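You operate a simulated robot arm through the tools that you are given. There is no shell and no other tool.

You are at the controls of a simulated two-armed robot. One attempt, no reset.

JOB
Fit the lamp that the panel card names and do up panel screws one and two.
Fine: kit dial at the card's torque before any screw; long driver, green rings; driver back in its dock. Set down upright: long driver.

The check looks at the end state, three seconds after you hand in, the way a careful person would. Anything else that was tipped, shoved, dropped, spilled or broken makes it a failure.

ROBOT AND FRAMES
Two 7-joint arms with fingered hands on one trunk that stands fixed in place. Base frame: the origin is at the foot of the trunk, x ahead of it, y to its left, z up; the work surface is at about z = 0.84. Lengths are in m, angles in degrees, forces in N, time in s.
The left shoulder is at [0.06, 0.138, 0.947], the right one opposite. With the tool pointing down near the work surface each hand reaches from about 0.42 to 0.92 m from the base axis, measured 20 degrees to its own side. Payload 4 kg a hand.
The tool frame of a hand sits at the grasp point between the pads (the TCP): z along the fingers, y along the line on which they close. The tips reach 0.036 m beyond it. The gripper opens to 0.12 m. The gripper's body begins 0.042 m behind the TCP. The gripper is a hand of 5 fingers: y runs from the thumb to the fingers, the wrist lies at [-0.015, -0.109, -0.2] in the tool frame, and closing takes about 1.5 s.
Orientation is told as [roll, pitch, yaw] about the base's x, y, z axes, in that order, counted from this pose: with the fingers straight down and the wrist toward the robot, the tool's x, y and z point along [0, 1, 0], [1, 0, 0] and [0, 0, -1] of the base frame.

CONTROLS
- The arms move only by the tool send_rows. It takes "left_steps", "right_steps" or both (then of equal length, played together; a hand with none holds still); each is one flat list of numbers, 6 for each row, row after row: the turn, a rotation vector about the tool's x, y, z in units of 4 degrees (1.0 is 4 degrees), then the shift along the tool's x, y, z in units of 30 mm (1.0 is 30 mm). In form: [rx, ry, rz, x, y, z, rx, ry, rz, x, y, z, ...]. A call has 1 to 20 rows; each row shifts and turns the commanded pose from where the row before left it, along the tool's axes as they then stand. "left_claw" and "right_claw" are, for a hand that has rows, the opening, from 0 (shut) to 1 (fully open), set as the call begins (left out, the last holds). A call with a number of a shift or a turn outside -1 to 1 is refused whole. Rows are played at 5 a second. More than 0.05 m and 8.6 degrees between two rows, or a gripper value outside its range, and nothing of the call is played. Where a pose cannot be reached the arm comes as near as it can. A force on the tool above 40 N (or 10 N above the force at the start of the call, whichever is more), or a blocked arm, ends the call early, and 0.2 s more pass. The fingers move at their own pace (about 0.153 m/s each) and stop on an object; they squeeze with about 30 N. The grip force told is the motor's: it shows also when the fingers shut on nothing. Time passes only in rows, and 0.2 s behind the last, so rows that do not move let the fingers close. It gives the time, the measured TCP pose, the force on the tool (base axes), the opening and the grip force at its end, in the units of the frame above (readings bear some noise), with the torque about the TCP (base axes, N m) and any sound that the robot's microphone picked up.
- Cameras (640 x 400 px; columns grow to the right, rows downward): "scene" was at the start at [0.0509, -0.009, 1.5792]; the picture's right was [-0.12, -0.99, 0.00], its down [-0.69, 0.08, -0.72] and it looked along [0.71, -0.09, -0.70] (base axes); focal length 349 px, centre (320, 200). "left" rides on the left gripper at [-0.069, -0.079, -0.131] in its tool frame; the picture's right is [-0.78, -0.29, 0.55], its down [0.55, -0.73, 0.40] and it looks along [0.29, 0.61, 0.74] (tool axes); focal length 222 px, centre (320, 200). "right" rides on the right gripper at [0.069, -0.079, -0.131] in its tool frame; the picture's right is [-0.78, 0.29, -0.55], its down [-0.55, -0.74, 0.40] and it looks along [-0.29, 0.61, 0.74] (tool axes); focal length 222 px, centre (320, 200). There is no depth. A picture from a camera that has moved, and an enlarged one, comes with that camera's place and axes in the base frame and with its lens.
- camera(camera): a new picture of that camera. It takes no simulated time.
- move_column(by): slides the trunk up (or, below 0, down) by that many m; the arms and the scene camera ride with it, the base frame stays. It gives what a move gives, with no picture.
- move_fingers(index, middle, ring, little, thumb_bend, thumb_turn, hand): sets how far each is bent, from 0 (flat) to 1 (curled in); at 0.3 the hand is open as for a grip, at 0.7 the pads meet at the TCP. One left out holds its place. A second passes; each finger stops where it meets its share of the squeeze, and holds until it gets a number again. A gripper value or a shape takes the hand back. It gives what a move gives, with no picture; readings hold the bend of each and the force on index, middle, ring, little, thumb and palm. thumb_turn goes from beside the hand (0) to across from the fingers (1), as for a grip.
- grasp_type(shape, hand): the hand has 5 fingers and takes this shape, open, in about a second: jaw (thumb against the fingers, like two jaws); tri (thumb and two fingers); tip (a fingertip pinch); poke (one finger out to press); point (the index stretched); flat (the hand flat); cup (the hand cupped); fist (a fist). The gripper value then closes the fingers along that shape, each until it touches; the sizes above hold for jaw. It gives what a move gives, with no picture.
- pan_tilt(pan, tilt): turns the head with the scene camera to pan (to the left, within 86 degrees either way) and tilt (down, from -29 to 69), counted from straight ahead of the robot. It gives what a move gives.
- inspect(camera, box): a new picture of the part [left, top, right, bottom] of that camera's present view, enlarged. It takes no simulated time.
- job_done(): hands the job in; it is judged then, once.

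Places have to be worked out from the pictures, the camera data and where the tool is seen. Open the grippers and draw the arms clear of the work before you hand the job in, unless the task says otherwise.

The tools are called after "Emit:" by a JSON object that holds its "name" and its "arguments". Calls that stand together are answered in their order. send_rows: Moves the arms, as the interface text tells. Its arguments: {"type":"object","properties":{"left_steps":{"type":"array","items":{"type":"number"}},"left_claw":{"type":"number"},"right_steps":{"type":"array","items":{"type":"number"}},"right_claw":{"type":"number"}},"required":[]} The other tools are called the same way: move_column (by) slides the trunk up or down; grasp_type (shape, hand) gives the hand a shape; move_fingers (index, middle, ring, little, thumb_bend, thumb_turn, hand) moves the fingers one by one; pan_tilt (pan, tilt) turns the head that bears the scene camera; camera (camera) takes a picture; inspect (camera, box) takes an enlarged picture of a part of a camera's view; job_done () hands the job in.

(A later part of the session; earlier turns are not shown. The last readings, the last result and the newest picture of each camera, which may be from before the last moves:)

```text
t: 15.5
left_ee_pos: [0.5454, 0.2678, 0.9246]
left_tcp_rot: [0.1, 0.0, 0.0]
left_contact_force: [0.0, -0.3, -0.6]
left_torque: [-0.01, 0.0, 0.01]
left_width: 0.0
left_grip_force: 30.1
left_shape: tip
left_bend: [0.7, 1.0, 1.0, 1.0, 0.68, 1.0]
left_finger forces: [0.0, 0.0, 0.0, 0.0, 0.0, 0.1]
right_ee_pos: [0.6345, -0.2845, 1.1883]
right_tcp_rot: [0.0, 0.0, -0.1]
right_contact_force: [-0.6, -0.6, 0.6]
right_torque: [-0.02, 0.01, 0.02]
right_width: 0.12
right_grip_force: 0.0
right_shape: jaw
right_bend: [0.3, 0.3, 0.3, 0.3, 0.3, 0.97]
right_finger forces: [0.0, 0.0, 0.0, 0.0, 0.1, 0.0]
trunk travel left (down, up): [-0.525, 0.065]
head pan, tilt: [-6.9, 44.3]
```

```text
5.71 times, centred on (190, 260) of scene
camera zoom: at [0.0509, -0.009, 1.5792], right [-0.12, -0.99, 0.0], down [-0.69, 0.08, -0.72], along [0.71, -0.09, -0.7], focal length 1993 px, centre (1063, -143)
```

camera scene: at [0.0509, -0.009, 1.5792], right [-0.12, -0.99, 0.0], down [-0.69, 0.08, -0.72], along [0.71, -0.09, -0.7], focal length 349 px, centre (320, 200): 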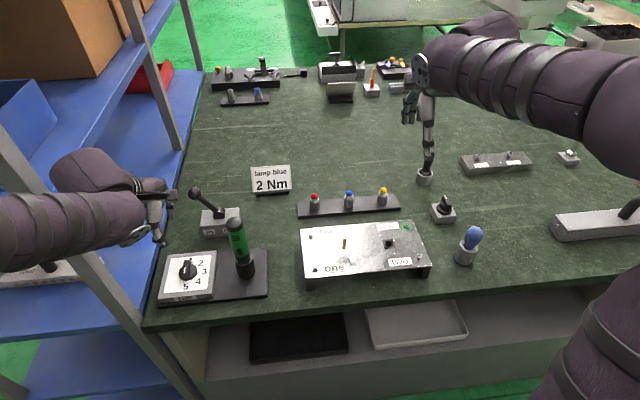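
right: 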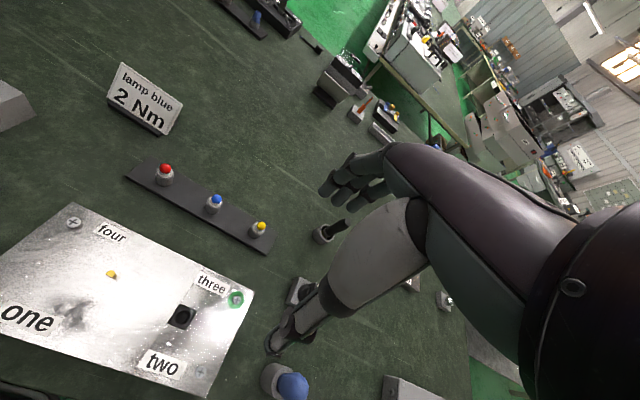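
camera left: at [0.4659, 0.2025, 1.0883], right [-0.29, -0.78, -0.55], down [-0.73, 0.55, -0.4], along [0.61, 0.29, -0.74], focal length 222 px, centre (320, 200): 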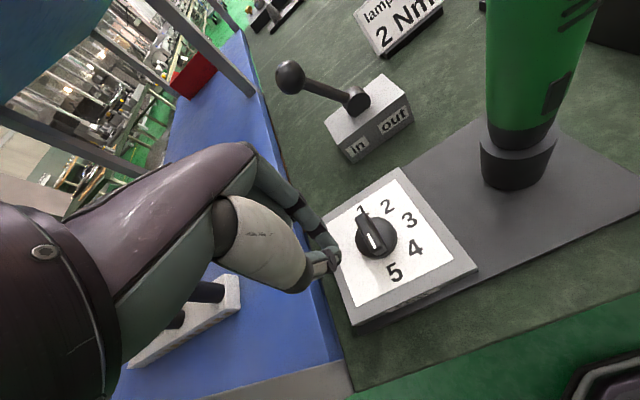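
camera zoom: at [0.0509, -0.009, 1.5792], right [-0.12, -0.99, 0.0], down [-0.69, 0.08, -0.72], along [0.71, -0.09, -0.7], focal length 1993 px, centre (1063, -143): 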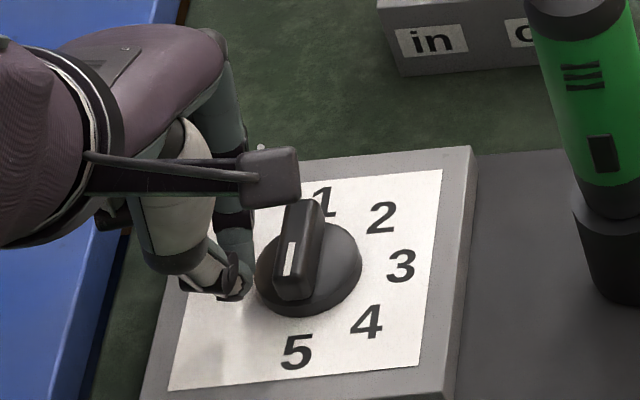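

The tips stand beside the near-left side of the bar, clear of the plate. I push along an arc to the right for the first 45° or so.

Emit:
{"name": "send_rows", "arguments": {"left_steps": [0, 0, 0, -0.11, 0, 0, 0, 0, 0, -0.1, 0, 0, 0, 0, 0, -0.11, -0.09, 0, 0, 0, 0, -0.12, -0.09, 0, 0, 0, 0, -0.15, -0.04, 0, 0, 0, 0, -0.15, -0.04, 0, 0, 0, 0, 0, 0, 0]}}

Emit:
{"name": "inspect", "arguments": {"camera": "left", "box": [290, 170, 430, 300]}}

Emit:
{"name": "inspect", "arguments": {"camera": "scene", "box": [150, 225, 230, 295]}}

```text
t: 17.1
left_ee_pos: [0.5367, 0.2428, 0.9232]
left_tcp_rot: [0.0, 0.1, -0.1]
left_contact_force: [-4.7, 0.3, 4.4]
left_torque: [0.0, 0.09, 0.02]
left_width: 0.0
left_grip_force: 30.1
left_shape: tip
left_bend: [0.7, 1.0, 1.0, 1.0, 0.69, 1.0]
left_finger forces: [0.1, 0.0, 0.0, 0.0, 0.0, 0.0]
right_ee_pos: [0.6322, -0.2836, 1.1896]
right_tcp_rot: [0.0, 0.0, 0.0]
right_contact_force: [-0.1, 0.1, 0.3]
right_torque: [-0.01, 0.03, -0.03]
right_width: 0.1197
right_grip_force: 0.0
right_shape: jaw
right_bend: [0.3, 0.3, 0.3, 0.3, 0.3, 0.97]
right_finger forces: [0.0, 0.0, 0.0, 0.0, 0.0, 0.0]
trunk travel left (down, up): [-0.525, 0.065]
head pan, tilt: [-6.9, 44.3]
```

```text
3.08 times, centred on (360, 235) of left
camera zoom: at [0.4578, 0.1732, 1.0567], right [-0.29, -0.79, -0.55], down [-0.73, 0.55, -0.4], along [0.61, 0.28, -0.74], focal length 684 px, centre (197, 92)
```

zoom: 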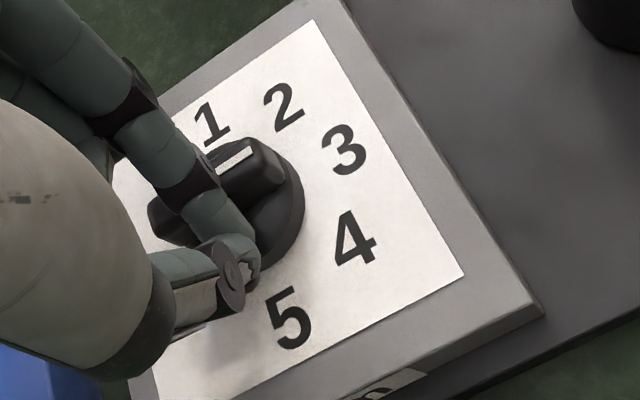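

```text
5.71 times, centred on (190, 260) of scene
camera zoom: at [0.0499, -0.009, 1.5793], right [-0.12, -0.99, 0.0], down [-0.69, 0.08, -0.72], along [0.71, -0.09, -0.7], focal length 1993 px, centre (1063, -143)
```

zoom: 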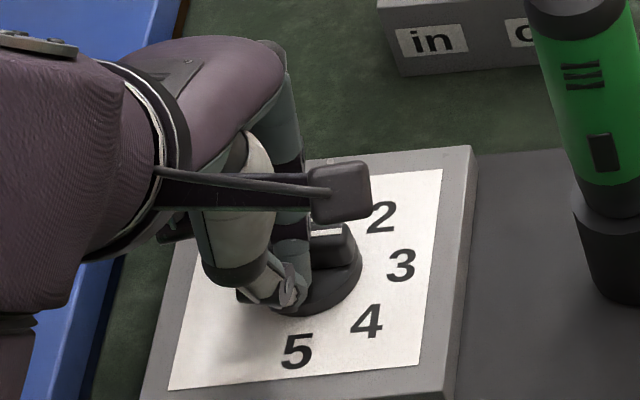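

The bar has already swung well round with only about 5 N. I back the tips off toward the robot and rise to see where the pointer stands.

Emit:
{"name": "send_rows", "arguments": {"left_steps": [0, 0, 0, 0, -0.3, 0, 0, 0, 0, 0, -0.3, -0.3, 0, 0, 0, 0, 0, -0.7, 0, 0, 0, 0, 0, -0.7, 0, 0, 0, 0, 0, 0]}}

Emit:
{"name": "inspect", "arguments": {"camera": "left", "box": [310, 160, 450, 290]}}

Emit:
{"name": "inspect", "arguments": {"camera": "scene", "box": [150, 225, 230, 295]}}

```text
t: 18.3
left_ee_pos: [0.5211, 0.2442, 0.9745]
left_tcp_rot: [0.0, 0.0, 0.0]
left_contact_force: [0.5, 0.7, 0.1]
left_torque: [-0.01, -0.01, 0.0]
left_width: 0.0
left_grip_force: 30.1
left_shape: tip
left_bend: [0.7, 1.0, 1.0, 1.0, 0.69, 1.0]
left_finger forces: [0.0, 0.0, 0.0, 0.0, 0.0, 0.1]
right_ee_pos: [0.6338, -0.2842, 1.1878]
right_tcp_rot: [0.0, 0.1, 0.0]
right_contact_force: [0.1, -0.2, -0.2]
right_torque: [-0.01, 0.01, 0.02]
right_width: 0.1195
right_grip_force: 0.1
right_shape: jaw
right_bend: [0.3, 0.3, 0.3, 0.3, 0.3, 0.97]
right_finger forces: [0.1, 0.1, 0.1, 0.0, 0.1, 0.0]
trunk travel left (down, up): [-0.525, 0.065]
head pan, tilt: [-6.9, 44.3]
```

```text
3.08 times, centred on (380, 225) of left
camera zoom: at [0.4413, 0.1734, 1.107], right [-0.29, -0.78, -0.55], down [-0.73, 0.55, -0.4], along [0.61, 0.29, -0.74], focal length 684 px, centre (135, 123)
```

zoom: 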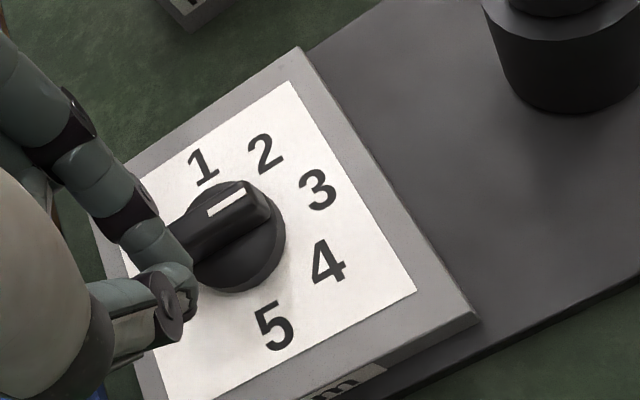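

```text
5.71 times, centred on (190, 260) of scene
camera zoom: at [0.0511, -0.0087, 1.5792], right [-0.12, -0.99, 0.0], down [-0.69, 0.08, -0.72], along [0.71, -0.09, -0.7], focal length 1993 px, centre (1063, -143)
```

zoom: 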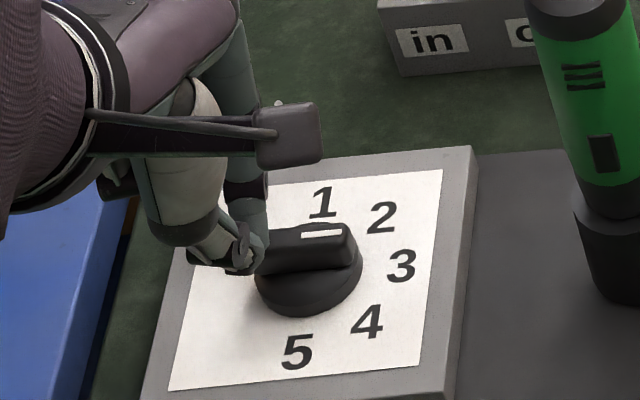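

The pointer now stands at 3. I open the pinch, centre it over the dial and come down astride the bar.

Emit:
{"name": "send_rows", "arguments": {"left_steps": [0, 0, 0, 0, 0.43, -0.2, 0, 0, 0, 0, 0.43, 0, 0, 0, 0, 0, 0.43, 0, 0, 0, 0, 0, 0, 0.2, 0, 0, 0, 0, 0, 0.5, 0, 0, 0, 0, 0, 0.5, 0, 0, 0, 0, 0, 0.4, 0, 0, 0, 0, 0, 0.25, 0, 0, 0, 0, 0, 0], "left_claw": 0.5}}

Emit:
{"name": "inspect", "arguments": {"camera": "left", "box": [250, 160, 410, 310]}}

Emit:
{"name": "inspect", "arguments": {"camera": "scene", "box": [150, 225, 230, 295]}}

```text
t: 20.3
left_ee_pos: [0.559, 0.2443, 0.9267]
left_tcp_rot: [0.0, 0.0, 0.0]
left_contact_force: [-0.6, 0.3, 0.3]
left_torque: [0.0, 0.01, 0.02]
left_width: 0.0599
left_grip_force: 0.0
left_shape: tip
left_bend: [0.43, 0.98, 0.99, 0.99, 0.56, 1.0]
left_finger forces: [0.0, 0.0, 0.0, 0.1, 0.0, 0.1]
right_ee_pos: [0.6333, -0.2835, 1.1892]
right_tcp_rot: [0.0, -0.1, 0.0]
right_contact_force: [1.0, -0.4, -0.6]
right_torque: [-0.03, 0.02, 0.01]
right_width: 0.1198
right_grip_force: 0.0
right_shape: jaw
right_bend: [0.3, 0.3, 0.3, 0.3, 0.3, 0.97]
right_finger forces: [0.0, 0.0, 0.0, 0.0, 0.0, 0.1]
trunk travel left (down, up): [-0.525, 0.065]
head pan, tilt: [-6.9, 44.3]
```

```text
2.67 times, centred on (330, 235) of left
camera zoom: at [0.4783, 0.174, 1.0586], right [-0.29, -0.78, -0.55], down [-0.73, 0.55, -0.4], along [0.61, 0.29, -0.74], focal length 592 px, centre (293, 107)
```

zoom: 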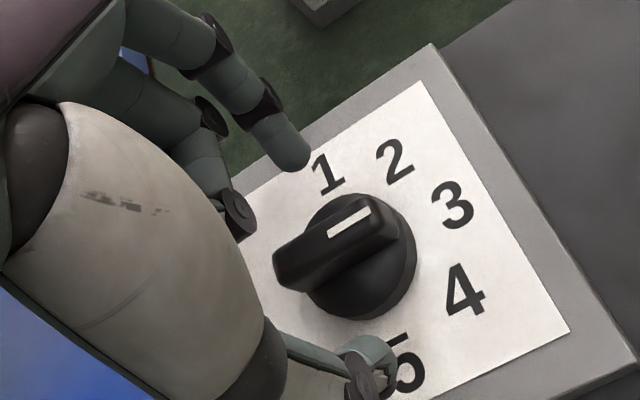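

```text
5.71 times, centred on (190, 260) of scene
camera zoom: at [0.0509, -0.0091, 1.5792], right [-0.12, -0.99, 0.0], down [-0.69, 0.08, -0.72], along [0.71, -0.09, -0.7], focal length 1993 px, centre (1063, -143)
```

zoom: 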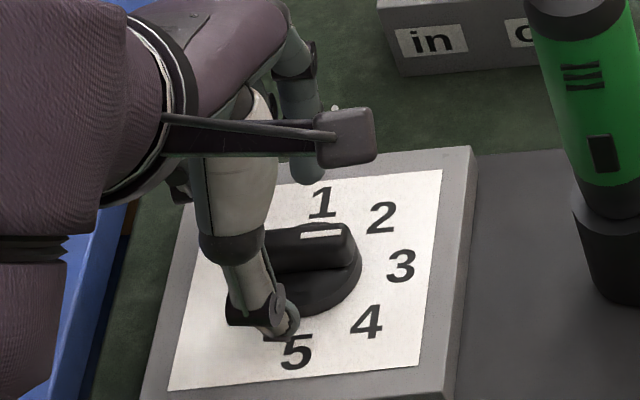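

The bar lies between index and thumb. I close the pinch on it.

Emit:
{"name": "send_rows", "arguments": {"left_steps": [0, 0, 0, 0, 0, 0, 0, 0, 0, 0, 0, 0, 0, 0, 0, 0, 0, 0, 0, 0, 0, 0, 0, 0, 0, 0, 0, 0, 0, 0, 0, 0, 0, 0, 0, 0], "left_claw": 0.0}}

Emit:
{"name": "inspect", "arguments": {"camera": "left", "box": [250, 160, 410, 310]}}

```text
t: 21.7
left_ee_pos: [0.5571, 0.2437, 0.9258]
left_tcp_rot: [0.0, -0.1, 0.0]
left_contact_force: [-0.8, 0.3, -0.6]
left_torque: [0.0, 0.03, 0.0]
left_width: 0.0081
left_grip_force: 29.8
left_shape: tip
left_bend: [0.64, 1.0, 1.0, 1.0, 0.71, 1.0]
left_finger forces: [26.4, 0.0, 0.0, 0.1, 26.5, 0.0]
right_ee_pos: [0.6338, -0.2845, 1.1887]
right_tcp_rot: [0.0, -0.1, 0.0]
right_contact_force: [-1.4, 0.0, 0.7]
right_torque: [-0.04, -0.04, 0.0]
right_width: 0.1196
right_grip_force: 0.1
right_shape: jaw
right_bend: [0.3, 0.3, 0.3, 0.3, 0.3, 0.97]
right_finger forces: [0.0, 0.1, 0.1, 0.1, 0.1, 0.1]
trunk travel left (down, up): [-0.525, 0.065]
head pan, tilt: [-6.9, 44.3]
```

```text
2.67 times, centred on (330, 235) of left
camera zoom: at [0.4783, 0.174, 1.0585], right [-0.29, -0.78, -0.55], down [-0.73, 0.55, -0.4], along [0.61, 0.29, -0.74], focal length 592 px, centre (293, 107)
```

zoom: 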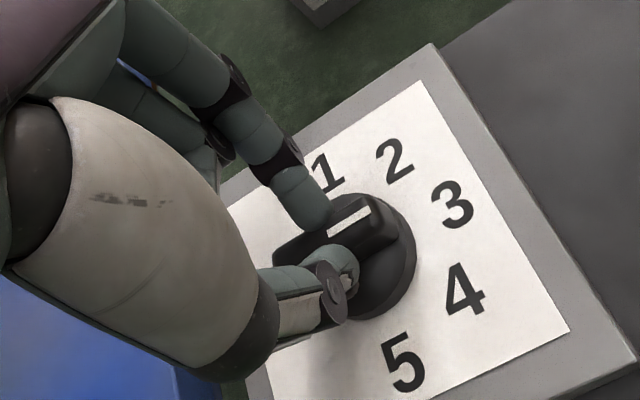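

The pinch holds the bar at 3. Turning the full 45° would bring the wrist camera close to the driver's top, so I turn 28° first and look.

Emit:
{"name": "send_rows", "arguments": {"left_steps": [0, 0, -1, 0, 0, 0, 0, 0, -1, 0, 0, 0, 0, 0, -1, 0, 0, 0, 0, 0, -1, 0, 0, 0, 0, 0, -1, 0, 0, 0, 0, 0, -1, 0, 0, 0, 0, 0, -1, 0, 0, 0, 0, 0, 0, 0, 0, 0]}}

Emit:
{"name": "camera", "arguments": {"camera": "left"}}

Emit:
{"name": "inspect", "arguments": {"camera": "scene", "box": [150, 195, 270, 295]}}

```text
t: 23.5
left_ee_pos: [0.5579, 0.2424, 0.9266]
left_tcp_rot: [0.0, 0.0, 27.9]
left_contact_force: [-1.1, -6.4, -0.5]
left_torque: [-0.18, 0.06, -0.01]
left_width: 0.0085
left_grip_force: 30.1
left_shape: tip
left_bend: [0.65, 1.0, 1.0, 1.0, 0.71, 1.0]
left_finger forces: [27.0, 0.0, 0.0, 0.1, 29.4, 0.0]
right_ee_pos: [0.6346, -0.2844, 1.188]
right_tcp_rot: [0.0, 0.1, -0.1]
right_contact_force: [0.0, -0.6, -0.6]
right_torque: [-0.02, 0.03, -0.02]
right_width: 0.1198
right_grip_force: 0.2
right_shape: jaw
right_bend: [0.3, 0.3, 0.3, 0.3, 0.3, 0.97]
right_finger forces: [0.0, 0.0, 0.0, 0.0, 0.1, 0.0]
trunk travel left (down, up): [-0.525, 0.065]
head pan, tilt: [-6.9, 44.3]
```

```text
taken
camera left: at [0.521, 0.1438, 1.0586], right [0.11, -0.83, -0.55], down [-0.91, 0.14, -0.4], along [0.41, 0.54, -0.74], focal length 222 px, centre (320, 200)
```

left: 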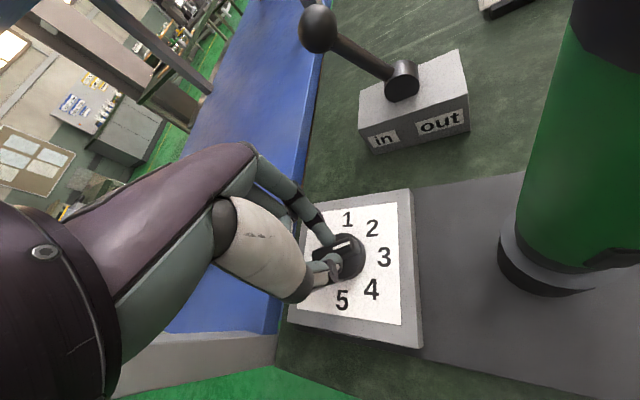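

```text
4.00 times, centred on (210, 245) of scene
camera zoom: at [0.051, -0.0097, 1.5792], right [-0.12, -0.99, 0.0], down [-0.69, 0.08, -0.72], along [0.71, -0.09, -0.7], focal length 1395 px, centre (760, 20)
```

zoom: 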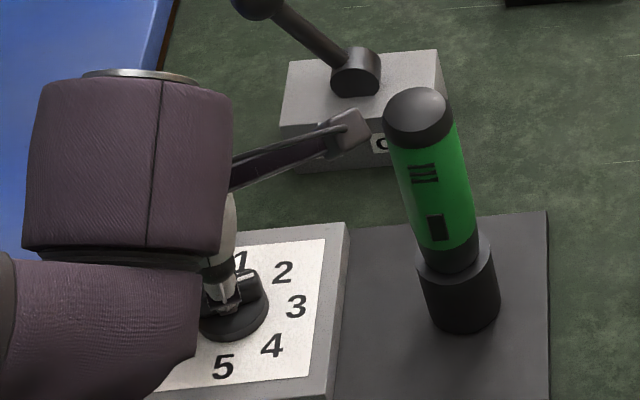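

The camera box is close to the driver's cap but clear. I zoom in to see the pointer's present angle.

Emit:
{"name": "inspect", "arguments": {"camera": "left", "box": [270, 190, 430, 330]}}

Emit:
{"name": "inspect", "arguments": {"camera": "scene", "box": [180, 250, 230, 295]}}

```text
2.86 times, centred on (350, 260) of left
camera zoom: at [0.521, 0.1438, 1.0586], right [0.11, -0.83, -0.55], down [-0.91, 0.14, -0.4], along [0.41, 0.54, -0.74], focal length 635 px, centre (234, 29)
```

zoom: 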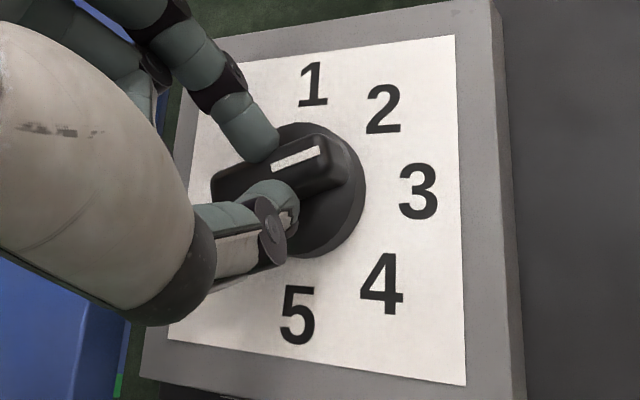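

```text
8.89 times, centred on (205, 272) of scene
camera zoom: at [0.051, -0.0097, 1.5792], right [-0.12, -0.99, 0.0], down [-0.69, 0.08, -0.72], along [0.71, -0.09, -0.7], focal length 3101 px, centre (1342, -444)
```

zoom: 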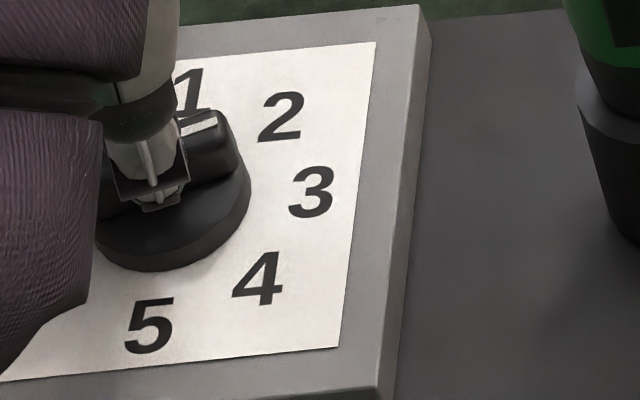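

The pointer has turned about 18° past 3 while the fingers slipped a little. I release and rise, turn the hand back to yaw 0 and look at what the dial shows freed.

Emit:
{"name": "send_rows", "arguments": {"left_steps": [0, 0, 0, 0, 0, 0, 0, 0, 0, 0, 0, 0, 0, 0, 0, 0, 0, 0, 0, 0, 0, 0, 0, -0.4, 0, 0, 0, 0, 0, -0.7, 0, 0, 1, 0, 0, -0.7, 0, 0, 1, 0, 0, 0, 0, 0, 1, 0, 0, 0, 0, 0, 1, 0, 0, 0, 0, 0, 1, 0, 0, 0, 0, 0, 1, 0, 0, 0, 0, 0, 1, 0, 0, 0, 0, 0, 0, 0, 0, 0], "left_claw": 0.5}}

Emit:
{"name": "inspect", "arguments": {"camera": "left", "box": [290, 190, 430, 320]}}

Emit:
{"name": "inspect", "arguments": {"camera": "scene", "box": [150, 195, 270, 305]}}

```text
t: 26.3
left_ee_pos: [0.5583, 0.2441, 0.9805]
left_tcp_rot: [0.0, 0.1, 0.0]
left_contact_force: [0.7, -0.6, 0.0]
left_torque: [0.01, -0.03, -0.01]
left_width: 0.0598
left_grip_force: 0.0
left_shape: tip
left_bend: [0.43, 0.98, 0.99, 0.99, 0.56, 1.0]
left_finger forces: [0.0, 0.0, 0.1, 0.1, 0.1, 0.1]
right_ee_pos: [0.6352, -0.2837, 1.1884]
right_tcp_rot: [-0.1, 0.0, 0.0]
right_contact_force: [0.6, 0.5, 0.2]
right_torque: [0.01, 0.0, 0.01]
right_width: 0.1197
right_grip_force: 0.0
right_shape: jaw
right_bend: [0.3, 0.3, 0.3, 0.3, 0.3, 0.97]
right_finger forces: [0.0, 0.0, 0.0, 0.1, 0.0, 0.0]
trunk travel left (down, up): [-0.525, 0.065]
head pan, tilt: [-6.9, 44.3]
```

```text
3.08 times, centred on (360, 255) of left
camera zoom: at [0.4789, 0.1742, 1.1122], right [-0.29, -0.78, -0.55], down [-0.73, 0.55, -0.4], along [0.61, 0.29, -0.74], focal length 684 px, centre (197, 31)
```

zoom: 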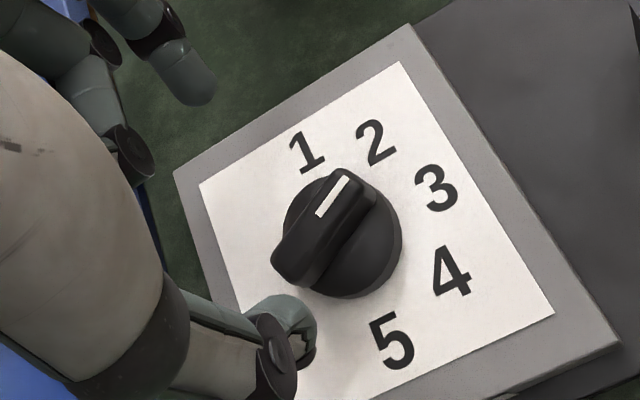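

```text
3.64 times, centred on (210, 250) of scene
camera zoom: at [0.0509, -0.009, 1.5792], right [-0.12, -0.99, 0.0], down [-0.69, 0.08, -0.72], along [0.71, -0.09, -0.7], focal length 1268 px, centre (720, 18)
```

zoom: 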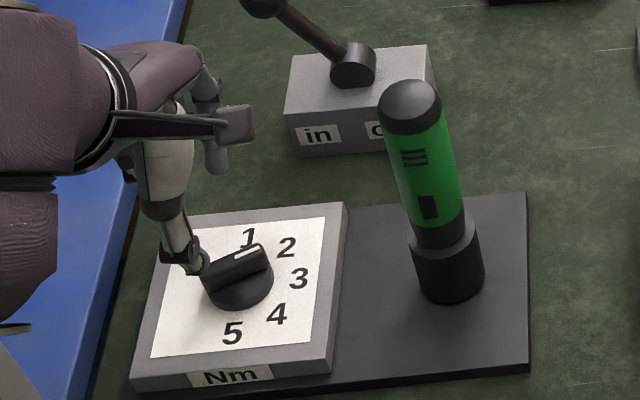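

The dial stands about 21° past 3 (midway to 2), with no detents, so I need about 24° more. I'll nudge the bar's right end from its near side with the closed tips at yaw 0.

Emit:
{"name": "send_rows", "arguments": {"left_steps": [0, 0, 0, -0.4, -0.18, 0, 0, 0, 0, -0.45, -0.18, 0, 0, 0, 0, -0.45, -0.18, 0, 0, 0, 0, 0, 0, 0, 0, 0, 0, 0, 0, 0, 0, 0, 0, 0, 0, 0.5, 0, 0, 0, 0, 0, 0.5, 0, 0, 0, 0, 0, 0.5, 0, 0, 0, 0, 0, 0.35, 0, 0, 0, 0, 0, 0], "left_claw": 0.0}}

Emit:
{"name": "inspect", "arguments": {"camera": "left", "box": [270, 150, 410, 290]}}

Emit:
{"name": "inspect", "arguments": {"camera": "scene", "box": [150, 195, 270, 305]}}

```text
t: 28.5
left_ee_pos: [0.5446, 0.2062, 0.9222]
left_tcp_rot: [0.0, 0.0, 0.0]
left_contact_force: [-0.6, -0.3, 0.4]
left_torque: [0.05, 0.0, -0.01]
left_width: 0.0
left_grip_force: 30.0
left_shape: tip
left_bend: [0.7, 1.0, 1.0, 1.0, 0.68, 1.0]
left_finger forces: [0.0, 0.0, 0.0, 0.0, 0.1, 0.0]
right_ee_pos: [0.6347, -0.2844, 1.1877]
right_tcp_rot: [0.1, 0.0, 0.0]
right_contact_force: [0.2, 0.4, -0.4]
right_torque: [0.01, -0.02, 0.01]
right_width: 0.1197
right_grip_force: 0.1
right_shape: jaw
right_bend: [0.3, 0.3, 0.3, 0.3, 0.3, 0.97]
right_finger forces: [0.0, 0.1, 0.0, 0.1, 0.0, 0.0]
trunk travel left (down, up): [-0.525, 0.065]
head pan, tilt: [-6.9, 44.3]
```

```text
2.86 times, centred on (340, 220) of left
camera zoom: at [0.4634, 0.1356, 1.0559], right [-0.29, -0.78, -0.55], down [-0.73, 0.55, -0.4], along [0.61, 0.29, -0.74], focal length 635 px, centre (263, 143)
```

zoom: 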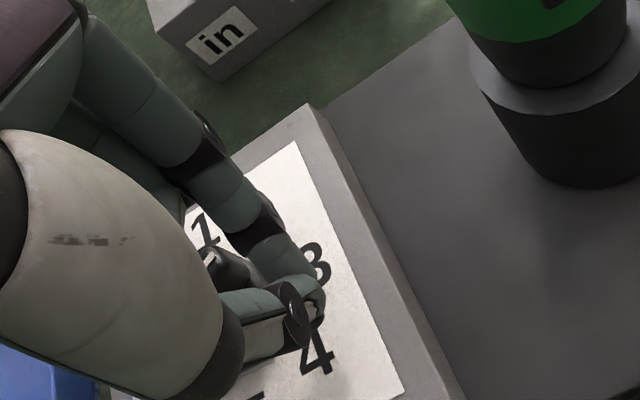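

```text
3.64 times, centred on (210, 250) of scene
camera zoom: at [0.0509, -0.009, 1.5792], right [-0.12, -0.99, 0.0], down [-0.69, 0.08, -0.72], along [0.71, -0.09, -0.7], focal length 1268 px, centre (720, 18)
```

zoom: 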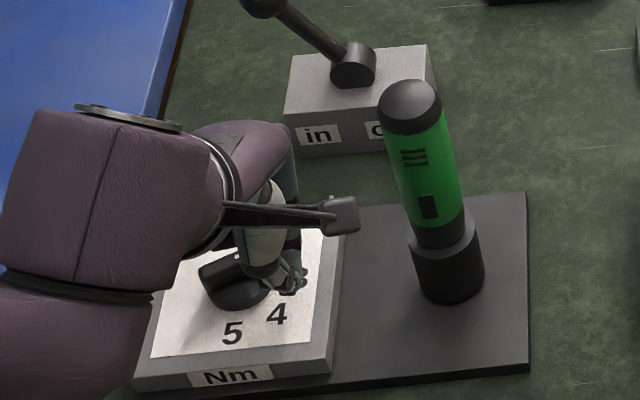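

The tips stand right-near of the bar's end. I push about 10 mm forward and 11 mm left, then pull back and look.

Emit:
{"name": "send_rows", "arguments": {"left_steps": [0, 0, 0, 0.12, 0.11, 0, 0, 0, 0, 0.12, 0.11, 0, 0, 0, 0, 0.13, 0.11, 0, 0, 0, 0, 0, 0, 0, 0, 0, 0, -0.2, -0.2, 0, 0, 0, 0, -0.2, -0.2, -0.3, 0, 0, 0, 0, 0, -0.7, 0, 0, 0, 0, -0.3, -0.7, 0, 0, 0, 0, -0.3, -0.4, 0, 0, 0, 0, 0, 0]}}

Emit:
{"name": "inspect", "arguments": {"camera": "left", "box": [250, 150, 390, 290]}}

Emit:
{"name": "inspect", "arguments": {"camera": "scene", "box": [150, 235, 230, 305]}}

```text
t: 30.7
left_ee_pos: [0.5222, 0.2025, 0.9867]
left_tcp_rot: [-0.1, -0.1, 0.0]
left_contact_force: [-0.4, -0.1, -0.4]
left_torque: [0.02, -0.04, 0.0]
left_width: 0.0002
left_grip_force: 29.8
left_shape: tip
left_bend: [0.7, 1.0, 1.0, 1.0, 0.68, 1.0]
left_finger forces: [0.1, 0.0, 0.0, 0.0, 0.0, 0.0]
right_ee_pos: [0.6342, -0.284, 1.1889]
right_tcp_rot: [-0.1, -0.2, 0.0]
right_contact_force: [0.6, -0.5, -0.6]
right_torque: [-0.02, 0.0, 0.02]
right_width: 0.1197
right_grip_force: 0.1
right_shape: jaw
right_bend: [0.3, 0.3, 0.3, 0.3, 0.3, 0.97]
right_finger forces: [0.0, 0.1, 0.0, 0.0, 0.1, 0.1]
trunk travel left (down, up): [-0.525, 0.065]
head pan, tilt: [-6.9, 44.3]
```

```text
2.86 times, centred on (320, 220) of left
camera zoom: at [0.4422, 0.1339, 1.1188], right [-0.29, -0.78, -0.55], down [-0.73, 0.55, -0.4], along [0.61, 0.29, -0.74], focal length 635 px, centre (320, 143)
```

zoom: 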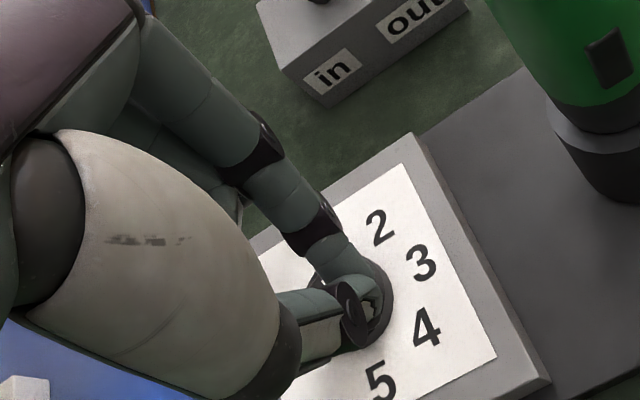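

```text
5.71 times, centred on (190, 270) of scene
camera zoom: at [0.0511, -0.0088, 1.5792], right [-0.12, -0.99, 0.0], down [-0.69, 0.08, -0.72], along [0.71, -0.09, -0.7], focal length 1993 px, centre (1063, -200)
```

zoom: 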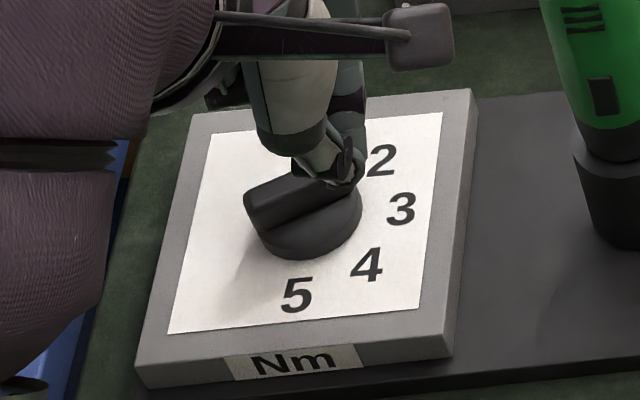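

The hand hides the mark. I lift and shift left for a clear view.

Emit:
{"name": "send_rows", "arguments": {"left_steps": [0, 0, 0, 0.3, 0, -0.7, 0, 0, 0, 0.5, 0, -0.7, 0, 0, 0, 0.6, 0, -0.7, 0, 0, 0, 0.5, 0, 0, 0, 0, 0, 0, 0, 0]}}

Emit:
{"name": "inspect", "arguments": {"camera": "left", "box": [320, 170, 460, 310]}}

Emit:
{"name": "inspect", "arguments": {"camera": "scene", "box": [150, 235, 230, 305]}}

```text
t: 31.9
left_ee_pos: [0.5204, 0.2617, 1.051]
left_tcp_rot: [0.0, 0.0, 0.1]
left_contact_force: [-0.5, -0.2, 0.0]
left_torque: [0.0, 0.02, -0.01]
left_width: 0.0001
left_grip_force: 30.3
left_shape: tip
left_bend: [0.7, 1.0, 1.0, 1.0, 0.68, 1.0]
left_finger forces: [0.0, 0.1, 0.1, 0.0, 0.1, 0.0]
right_ee_pos: [0.6345, -0.2847, 1.1895]
right_tcp_rot: [0.0, 0.0, 0.0]
right_contact_force: [0.1, 0.4, 0.5]
right_torque: [0.01, -0.03, 0.02]
right_width: 0.1195
right_grip_force: 0.1
right_shape: jaw
right_bend: [0.3, 0.3, 0.3, 0.3, 0.3, 0.97]
right_finger forces: [0.1, 0.0, 0.0, 0.1, 0.1, 0.0]
trunk travel left (down, up): [-0.525, 0.065]
head pan, tilt: [-6.9, 44.3]
```

```text
2.86 times, centred on (390, 240) of left
camera zoom: at [0.4413, 0.1916, 1.1831], right [-0.29, -0.78, -0.55], down [-0.73, 0.55, -0.4], along [0.61, 0.29, -0.74], focal length 635 px, centre (120, 86)
```

zoom: 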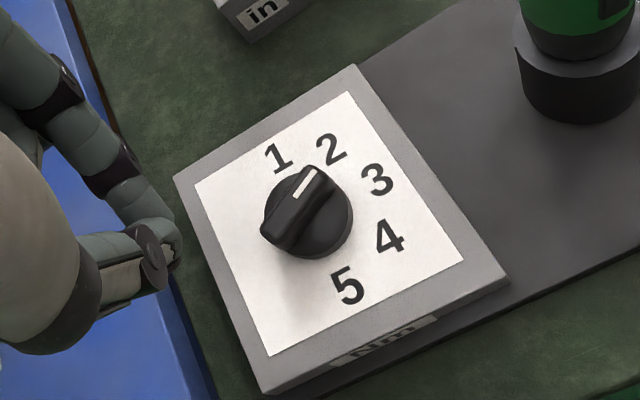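

```text
5.71 times, centred on (190, 270) of scene
camera zoom: at [0.0508, -0.0092, 1.5793], right [-0.12, -0.99, 0.0], down [-0.69, 0.08, -0.72], along [0.71, -0.09, -0.7], focal length 1993 px, centre (1063, -200)
```

zoom: 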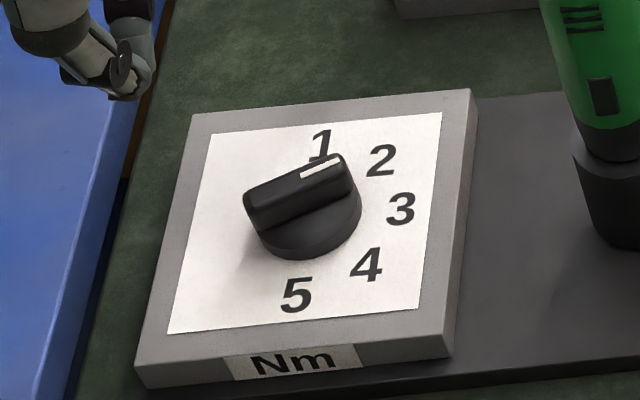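

The dial has not moved: the tips slid past the bar's end. I come in again closer to the bar's middle (about 14 mm from the axis) and push straight forward.

Emit:
{"name": "send_rows", "arguments": {"left_steps": [0, 0, 0, -0.45, 0.17, 0.6, 0, 0, 0, -0.45, 0.17, 0.8, 0, 0, 0, -0.41, 0.17, 0.8, 0, 0, 0, 0, 0, 0.8, 0, 0, 0, 0, 0, 0.7, 0, 0, 0, 0, 0, 0.53, 0, 0, 0, 0, 0, 0]}}

Emit:
{"name": "inspect", "arguments": {"camera": "scene", "box": [150, 235, 230, 305]}}

Emit:
{"name": "inspect", "arguments": {"camera": "left", "box": [270, 150, 410, 290]}}

```text
t: 33.5
left_ee_pos: [0.5366, 0.2215, 0.923]
left_tcp_rot: [0.0, 0.1, 0.0]
left_contact_force: [0.6, 0.4, -0.1]
left_torque: [-0.04, 0.03, 0.02]
left_width: 0.0002
left_grip_force: 30.0
left_shape: tip
left_bend: [0.7, 1.0, 1.0, 1.0, 0.68, 1.0]
left_finger forces: [0.1, 0.1, 0.0, 0.0, 0.1, 0.1]
right_ee_pos: [0.6341, -0.2833, 1.1883]
right_tcp_rot: [0.1, 0.0, -0.1]
right_contact_force: [-0.3, 0.4, -0.5]
right_torque: [0.02, 0.0, -0.04]
right_width: 0.1196
right_grip_force: 0.1
right_shape: jaw
right_bend: [0.3, 0.3, 0.3, 0.3, 0.3, 0.97]
right_finger forces: [0.0, 0.1, 0.0, 0.1, 0.0, 0.1]
trunk travel left (down, up): [-0.525, 0.065]
head pan, tilt: [-6.9, 44.3]
```

```text
5.71 times, centred on (190, 270) of scene
camera zoom: at [0.0508, -0.0091, 1.5793], right [-0.12, -0.99, 0.0], down [-0.69, 0.08, -0.72], along [0.71, -0.09, -0.7], focal length 1993 px, centre (1063, -200)
```

zoom: 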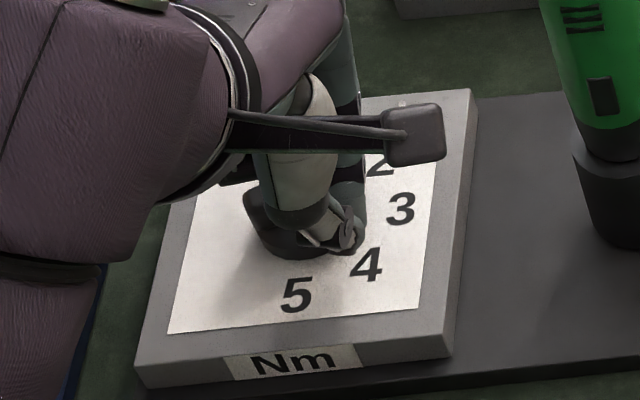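

```text
2.86 times, centred on (340, 220) of left
camera zoom: at [0.4569, 0.1509, 1.055], right [-0.29, -0.78, -0.55], down [-0.73, 0.55, -0.4], along [0.61, 0.29, -0.74], focal length 635 px, centre (263, 143)
```

zoom: 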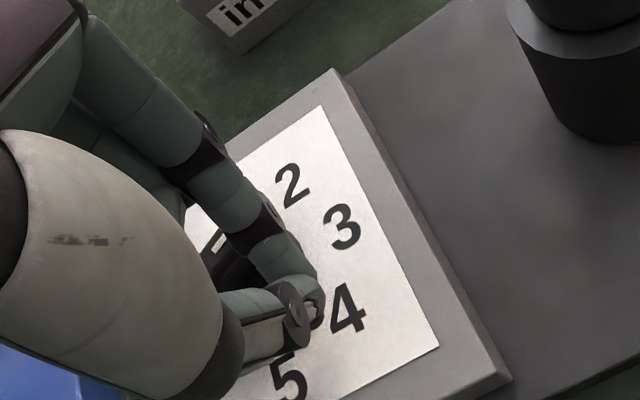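

Now the tips are on the near side of the bar, about 20 mm right of the axis. I push 16 mm forward in small steps and then pull back up to look.

Emit:
{"name": "send_rows", "arguments": {"left_steps": [0, 0, 0, 0, 0.14, 0, 0, 0, 0, 0, 0.14, 0, 0, 0, 0, 0, 0.13, 0, 0, 0, 0, 0, 0.12, 0, 0, 0, 0, 0, 0, 0]}}

Emit:
{"name": "inspect", "arguments": {"camera": "left", "box": [250, 150, 390, 290]}}

Emit:
{"name": "inspect", "arguments": {"camera": "scene", "box": [150, 235, 230, 305]}}

```text
t: 34.7
left_ee_pos: [0.5542, 0.2217, 0.9231]
left_tcp_rot: [0.0, -0.1, 0.1]
left_contact_force: [0.0, -0.9, 0.3]
left_torque: [-0.01, -0.01, 0.01]
left_width: 0.0
left_grip_force: 30.2
left_shape: tip
left_bend: [0.7, 1.0, 1.0, 1.0, 0.68, 1.0]
left_finger forces: [0.1, 0.0, 0.1, 0.0, 0.1, 0.0]
right_ee_pos: [0.6352, -0.2844, 1.1885]
right_tcp_rot: [0.0, 0.0, 0.0]
right_contact_force: [0.4, 0.1, 0.4]
right_torque: [-0.01, -0.04, -0.01]
right_width: 0.1198
right_grip_force: 0.0
right_shape: jaw
right_bend: [0.3, 0.3, 0.3, 0.3, 0.3, 0.97]
right_finger forces: [0.0, 0.0, 0.0, 0.1, 0.0, 0.0]
trunk travel left (down, up): [-0.525, 0.065]
head pan, tilt: [-6.9, 44.3]
```

```text
2.86 times, centred on (320, 220) of left
camera zoom: at [0.4736, 0.1508, 1.0551], right [-0.29, -0.78, -0.55], down [-0.73, 0.55, -0.4], along [0.61, 0.29, -0.74], focal length 635 px, centre (320, 143)
```

zoom: 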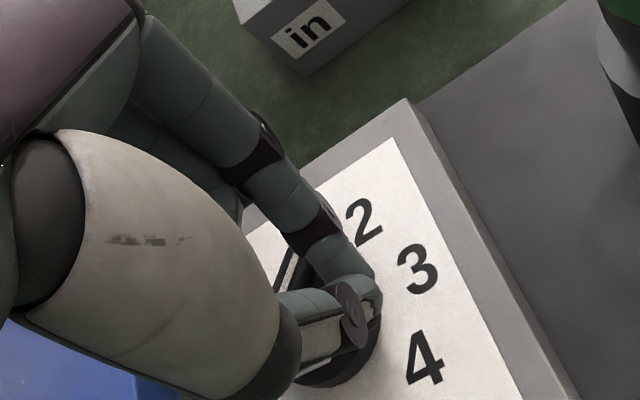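

```text
5.71 times, centred on (190, 270) of scene
camera zoom: at [0.0509, -0.009, 1.5792], right [-0.12, -0.99, 0.0], down [-0.69, 0.08, -0.72], along [0.71, -0.09, -0.7], focal length 1993 px, centre (1063, -200)
```

zoom: 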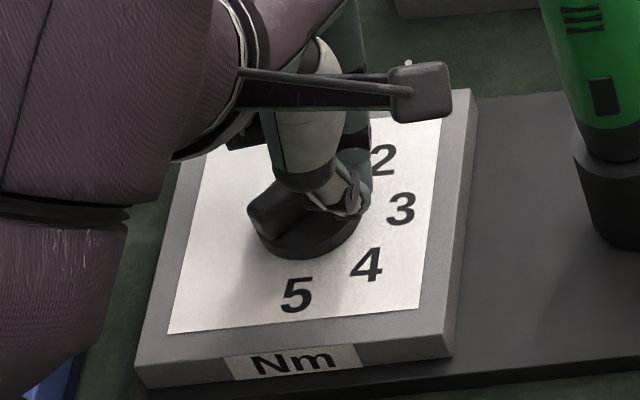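

The bar has turned further. I back off and rise for a clear look.

Emit:
{"name": "send_rows", "arguments": {"left_steps": [0, 0, 0, 0, -0.3, 0, 0, 0, 0, 0, -0.4, -0.2, 0, 0, 0, 0, -0.2, -0.7, 0, 0, 0, 0.3, 0, -0.8, 0, 0, 0, 0.5, 0, -0.8, 0, 0, 0, 0.5, 0, -0.8, 0, 0, 0, 0.3, 0, -0.6, 0, 0, 0, 0, 0, 0]}}

Emit:
{"name": "inspect", "arguments": {"camera": "left", "box": [320, 170, 460, 310]}}

Emit:
{"name": "inspect", "arguments": {"camera": "scene", "box": [150, 235, 230, 305]}}

```text
t: 36.5
left_ee_pos: [0.5268, 0.2701, 1.0405]
left_tcp_rot: [0.0, 0.0, 0.1]
left_contact_force: [-0.2, 0.4, 0.2]
left_torque: [0.01, 0.05, 0.0]
left_width: 0.0
left_grip_force: 30.0
left_shape: tip
left_bend: [0.7, 1.0, 1.0, 1.0, 0.68, 1.0]
left_finger forces: [0.0, 0.1, 0.1, 0.0, 0.0, 0.0]
right_ee_pos: [0.6344, -0.2835, 1.1882]
right_tcp_rot: [0.0, 0.0, 0.1]
right_contact_force: [0.1, 0.4, -0.3]
right_torque: [0.02, -0.04, 0.01]
right_width: 0.1196
right_grip_force: 0.1
right_shape: jaw
right_bend: [0.3, 0.3, 0.3, 0.3, 0.3, 0.97]
right_finger forces: [0.0, 0.0, 0.0, 0.1, 0.0, 0.1]
trunk travel left (down, up): [-0.525, 0.065]
head pan, tilt: [-6.9, 44.3]
```

```text
2.86 times, centred on (390, 240) of left
camera zoom: at [0.4472, 0.2003, 1.1727], right [-0.29, -0.78, -0.55], down [-0.73, 0.55, -0.4], along [0.61, 0.29, -0.74], focal length 635 px, centre (120, 86)
```

zoom: 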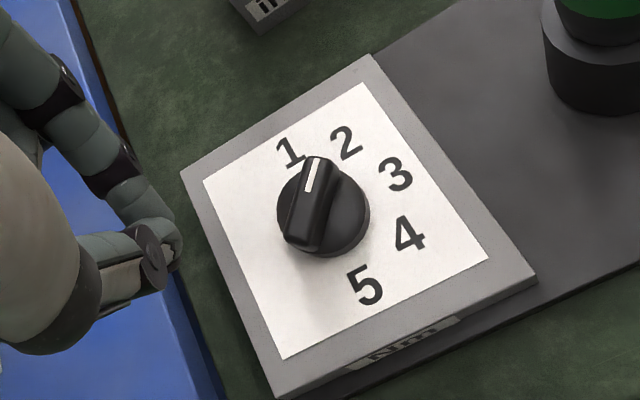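

```text
5.71 times, centred on (190, 270) of scene
camera zoom: at [0.0511, -0.0089, 1.5792], right [-0.12, -0.99, 0.0], down [-0.69, 0.08, -0.72], along [0.71, -0.09, -0.7], focal length 1993 px, centre (1063, -200)
```

zoom: 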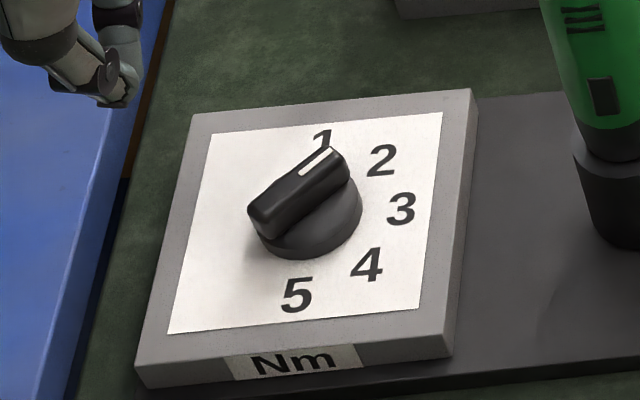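

The pointer now appears right at 2. I zoom further to check its angle.

Emit:
{"name": "inspect", "arguments": {"camera": "scene", "box": [172, 248, 212, 290]}}

Emit:
{"name": "inspect", "arguments": {"camera": "left", "box": [355, 195, 425, 275]}}

```text
9.52 times, centred on (192, 269) of scene
camera zoom: at [0.0511, -0.0089, 1.5792], right [-0.12, -0.99, 0.0], down [-0.69, 0.08, -0.72], along [0.71, -0.09, -0.7], focal length 3322 px, centre (1539, -457)
```

zoom: 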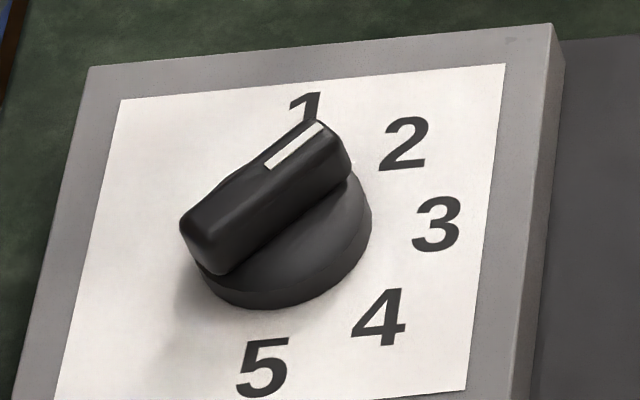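

```text
5.00 times, centred on (390, 235) of left
camera zoom: at [0.4472, 0.2003, 1.1727], right [-0.29, -0.78, -0.55], down [-0.73, 0.55, -0.4], along [0.61, 0.29, -0.74], focal length 1111 px, centre (-30, 25)
```

zoom: 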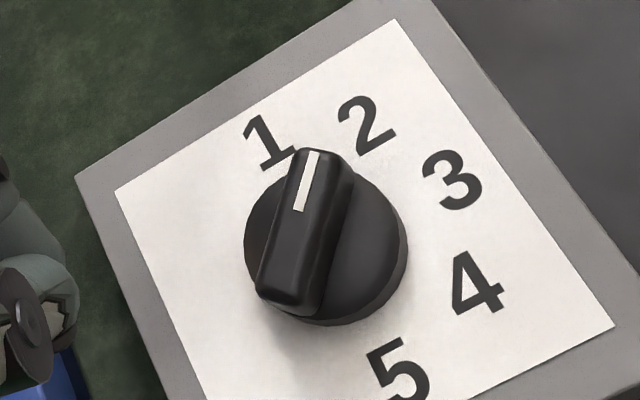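

Both views put the pointer within about 3° of 2, so the dial is set. I draw the left hand up and back toward the robot, out of the way of the right arm.

Emit:
{"name": "send_rows", "arguments": {"left_steps": [0, 0, 0, -0.1, -0.4, -0.9, 0, 0, 0, -0.1, -0.5, -0.8, 0, 0, 0, -0.1, -0.5, -0.8, 0, 0, 0, -0.1, -0.5, -0.8, 0, 0, 0, -0.1, -0.5, -0.7, 0, 0, 0, -0.1, -0.5, -0.7, 0, 0, 0, -0.1, -0.5, -0.6, 0, 0, 0, 0, 0, 0]}}

Emit:
{"name": "camera", "arguments": {"camera": "scene"}}

```text
t: 38.3
left_ee_pos: [0.4239, 0.251, 1.2]
left_tcp_rot: [0.0, 0.1, 0.0]
left_contact_force: [0.4, 0.5, -0.6]
left_torque: [0.02, -0.01, 0.02]
left_width: 0.0
left_grip_force: 30.0
left_shape: tip
left_bend: [0.7, 1.0, 1.0, 1.0, 0.68, 1.0]
left_finger forces: [0.0, 0.1, 0.0, 0.0, 0.0, 0.0]
right_ee_pos: [0.6347, -0.2834, 1.1877]
right_tcp_rot: [0.1, 0.1, 0.1]
right_contact_force: [0.4, -0.6, -0.3]
right_torque: [0.01, 0.0, 0.0]
right_width: 0.1199
right_grip_force: 0.0
right_shape: jaw
right_bend: [0.3, 0.3, 0.3, 0.3, 0.3, 0.97]
right_finger forces: [0.1, 0.0, 0.1, 0.0, 0.1, 0.0]
trunk travel left (down, up): [-0.525, 0.065]
head pan, tilt: [-6.9, 44.3]
```

```text
taken
camera scene: at [0.0512, -0.0089, 1.5792], right [-0.12, -0.99, 0.0], down [-0.69, 0.08, -0.72], along [0.71, -0.09, -0.7], focal length 349 px, centre (320, 200)
```

scene: 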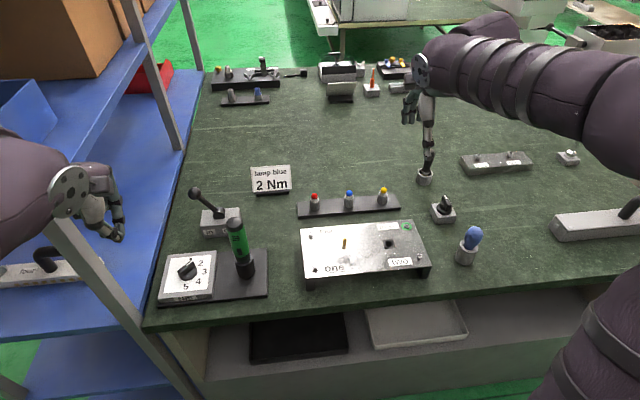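

The left hand is parked with no sway. Now the lamp: I set the right hand to the three-finger shape and move it above the blue lamp.

Emit:
{"name": "grasp_type", "arguments": {"shape": "tri", "hand": "right"}}

Emit:
{"name": "send_rows", "arguments": {"right_steps": [0, 0, 0, 0.43, 0.5, 0.6, 0, 0, 0, 0.43, 0.5, 0.7, 0, 0, 0, 0.43, 0.5, 0.8, 0, 0, 0, 0.43, 0.5, 0.8, 0, 0, 0, 0.43, 0.5, 0.8, 0, 0, 0, 0.43, 0.5, 0.8, 0, 0, 0, 0.43, 0.5, 0.6, 0, 0, 0, 0.43, 0.5, 0.4, 0, 0, 0, 0, 0, 0]}}

Emit:
{"name": "camera", "arguments": {"camera": "right"}}

Emit:
{"name": "camera", "arguments": {"camera": "scene"}}

```text
t: 39.2
left_ee_pos: [0.4242, 0.2503, 1.2002]
left_tcp_rot: [0.1, 0.0, -0.1]
left_contact_force: [0.7, -0.9, 0.1]
left_torque: [0.0, -0.02, 0.0]
left_width: 0.0
left_grip_force: 30.2
left_shape: tip
left_bend: [0.7, 1.0, 1.0, 1.0, 0.68, 1.0]
left_finger forces: [0.0, 0.0, 0.0, 0.1, 0.1, 0.0]
right_ee_pos: [0.6343, -0.2851, 1.1883]
right_tcp_rot: [0.0, 0.0, 0.1]
right_contact_force: [-1.1, -0.1, 0.5]
right_torque: [-0.01, 0.03, -0.01]
right_width: 0.1197
right_grip_force: 0.1
right_shape: tri
right_bend: [0.3, 0.3, 0.99, 0.99, 0.3, 0.97]
right_finger forces: [0.0, 0.0, 0.0, 0.0, 0.0, 0.1]
trunk travel left (down, up): [-0.525, 0.065]
head pan, tilt: [-6.9, 44.3]
```

```text
t: 41.2
left_ee_pos: [0.4249, 0.2511, 1.1999]
left_tcp_rot: [-0.1, 0.0, 0.0]
left_contact_force: [-0.1, 0.0, 0.6]
left_torque: [0.03, 0.01, -0.02]
left_width: 0.0
left_grip_force: 29.8
left_shape: tip
left_bend: [0.7, 1.0, 1.0, 1.0, 0.68, 1.0]
left_finger forces: [0.0, 0.0, 0.0, 0.0, 0.0, 0.1]
right_ee_pos: [0.7544, -0.1802, 1.0252]
right_tcp_rot: [0.0, 0.1, 0.0]
right_contact_force: [-0.6, 0.1, -0.6]
right_torque: [0.02, 0.01, 0.01]
right_width: 0.1199
right_grip_force: 0.0
right_shape: tri
right_bend: [0.3, 0.3, 0.99, 0.99, 0.3, 0.97]
right_finger forces: [0.1, 0.0, 0.1, 0.1, 0.0, 0.1]
trunk travel left (down, up): [-0.525, 0.065]
head pan, tilt: [-6.9, 44.3]
```

```text
taken
camera right: at [0.6755, -0.1121, 1.1544], right [0.29, -0.79, 0.55], down [-0.74, -0.55, -0.4], along [0.61, -0.29, -0.74], focal length 222 px, centre (320, 200)
```

right: 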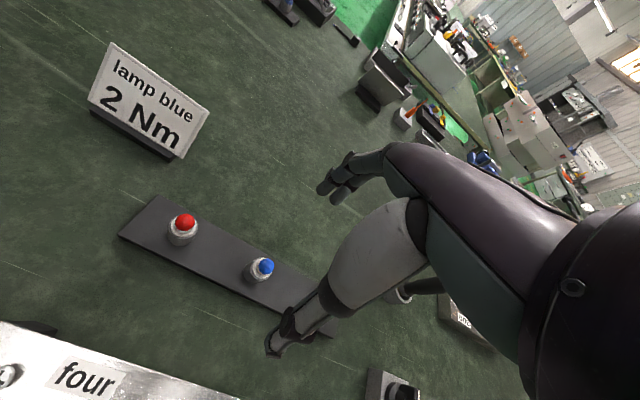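

```text
taken
camera scene: at [0.0506, -0.0092, 1.5793], right [-0.12, -0.99, 0.0], down [-0.69, 0.08, -0.72], along [0.71, -0.09, -0.7], focal length 349 px, centre (320, 200)
```

scene: 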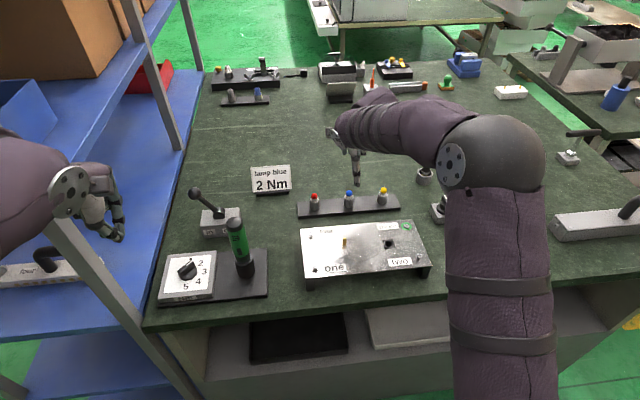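

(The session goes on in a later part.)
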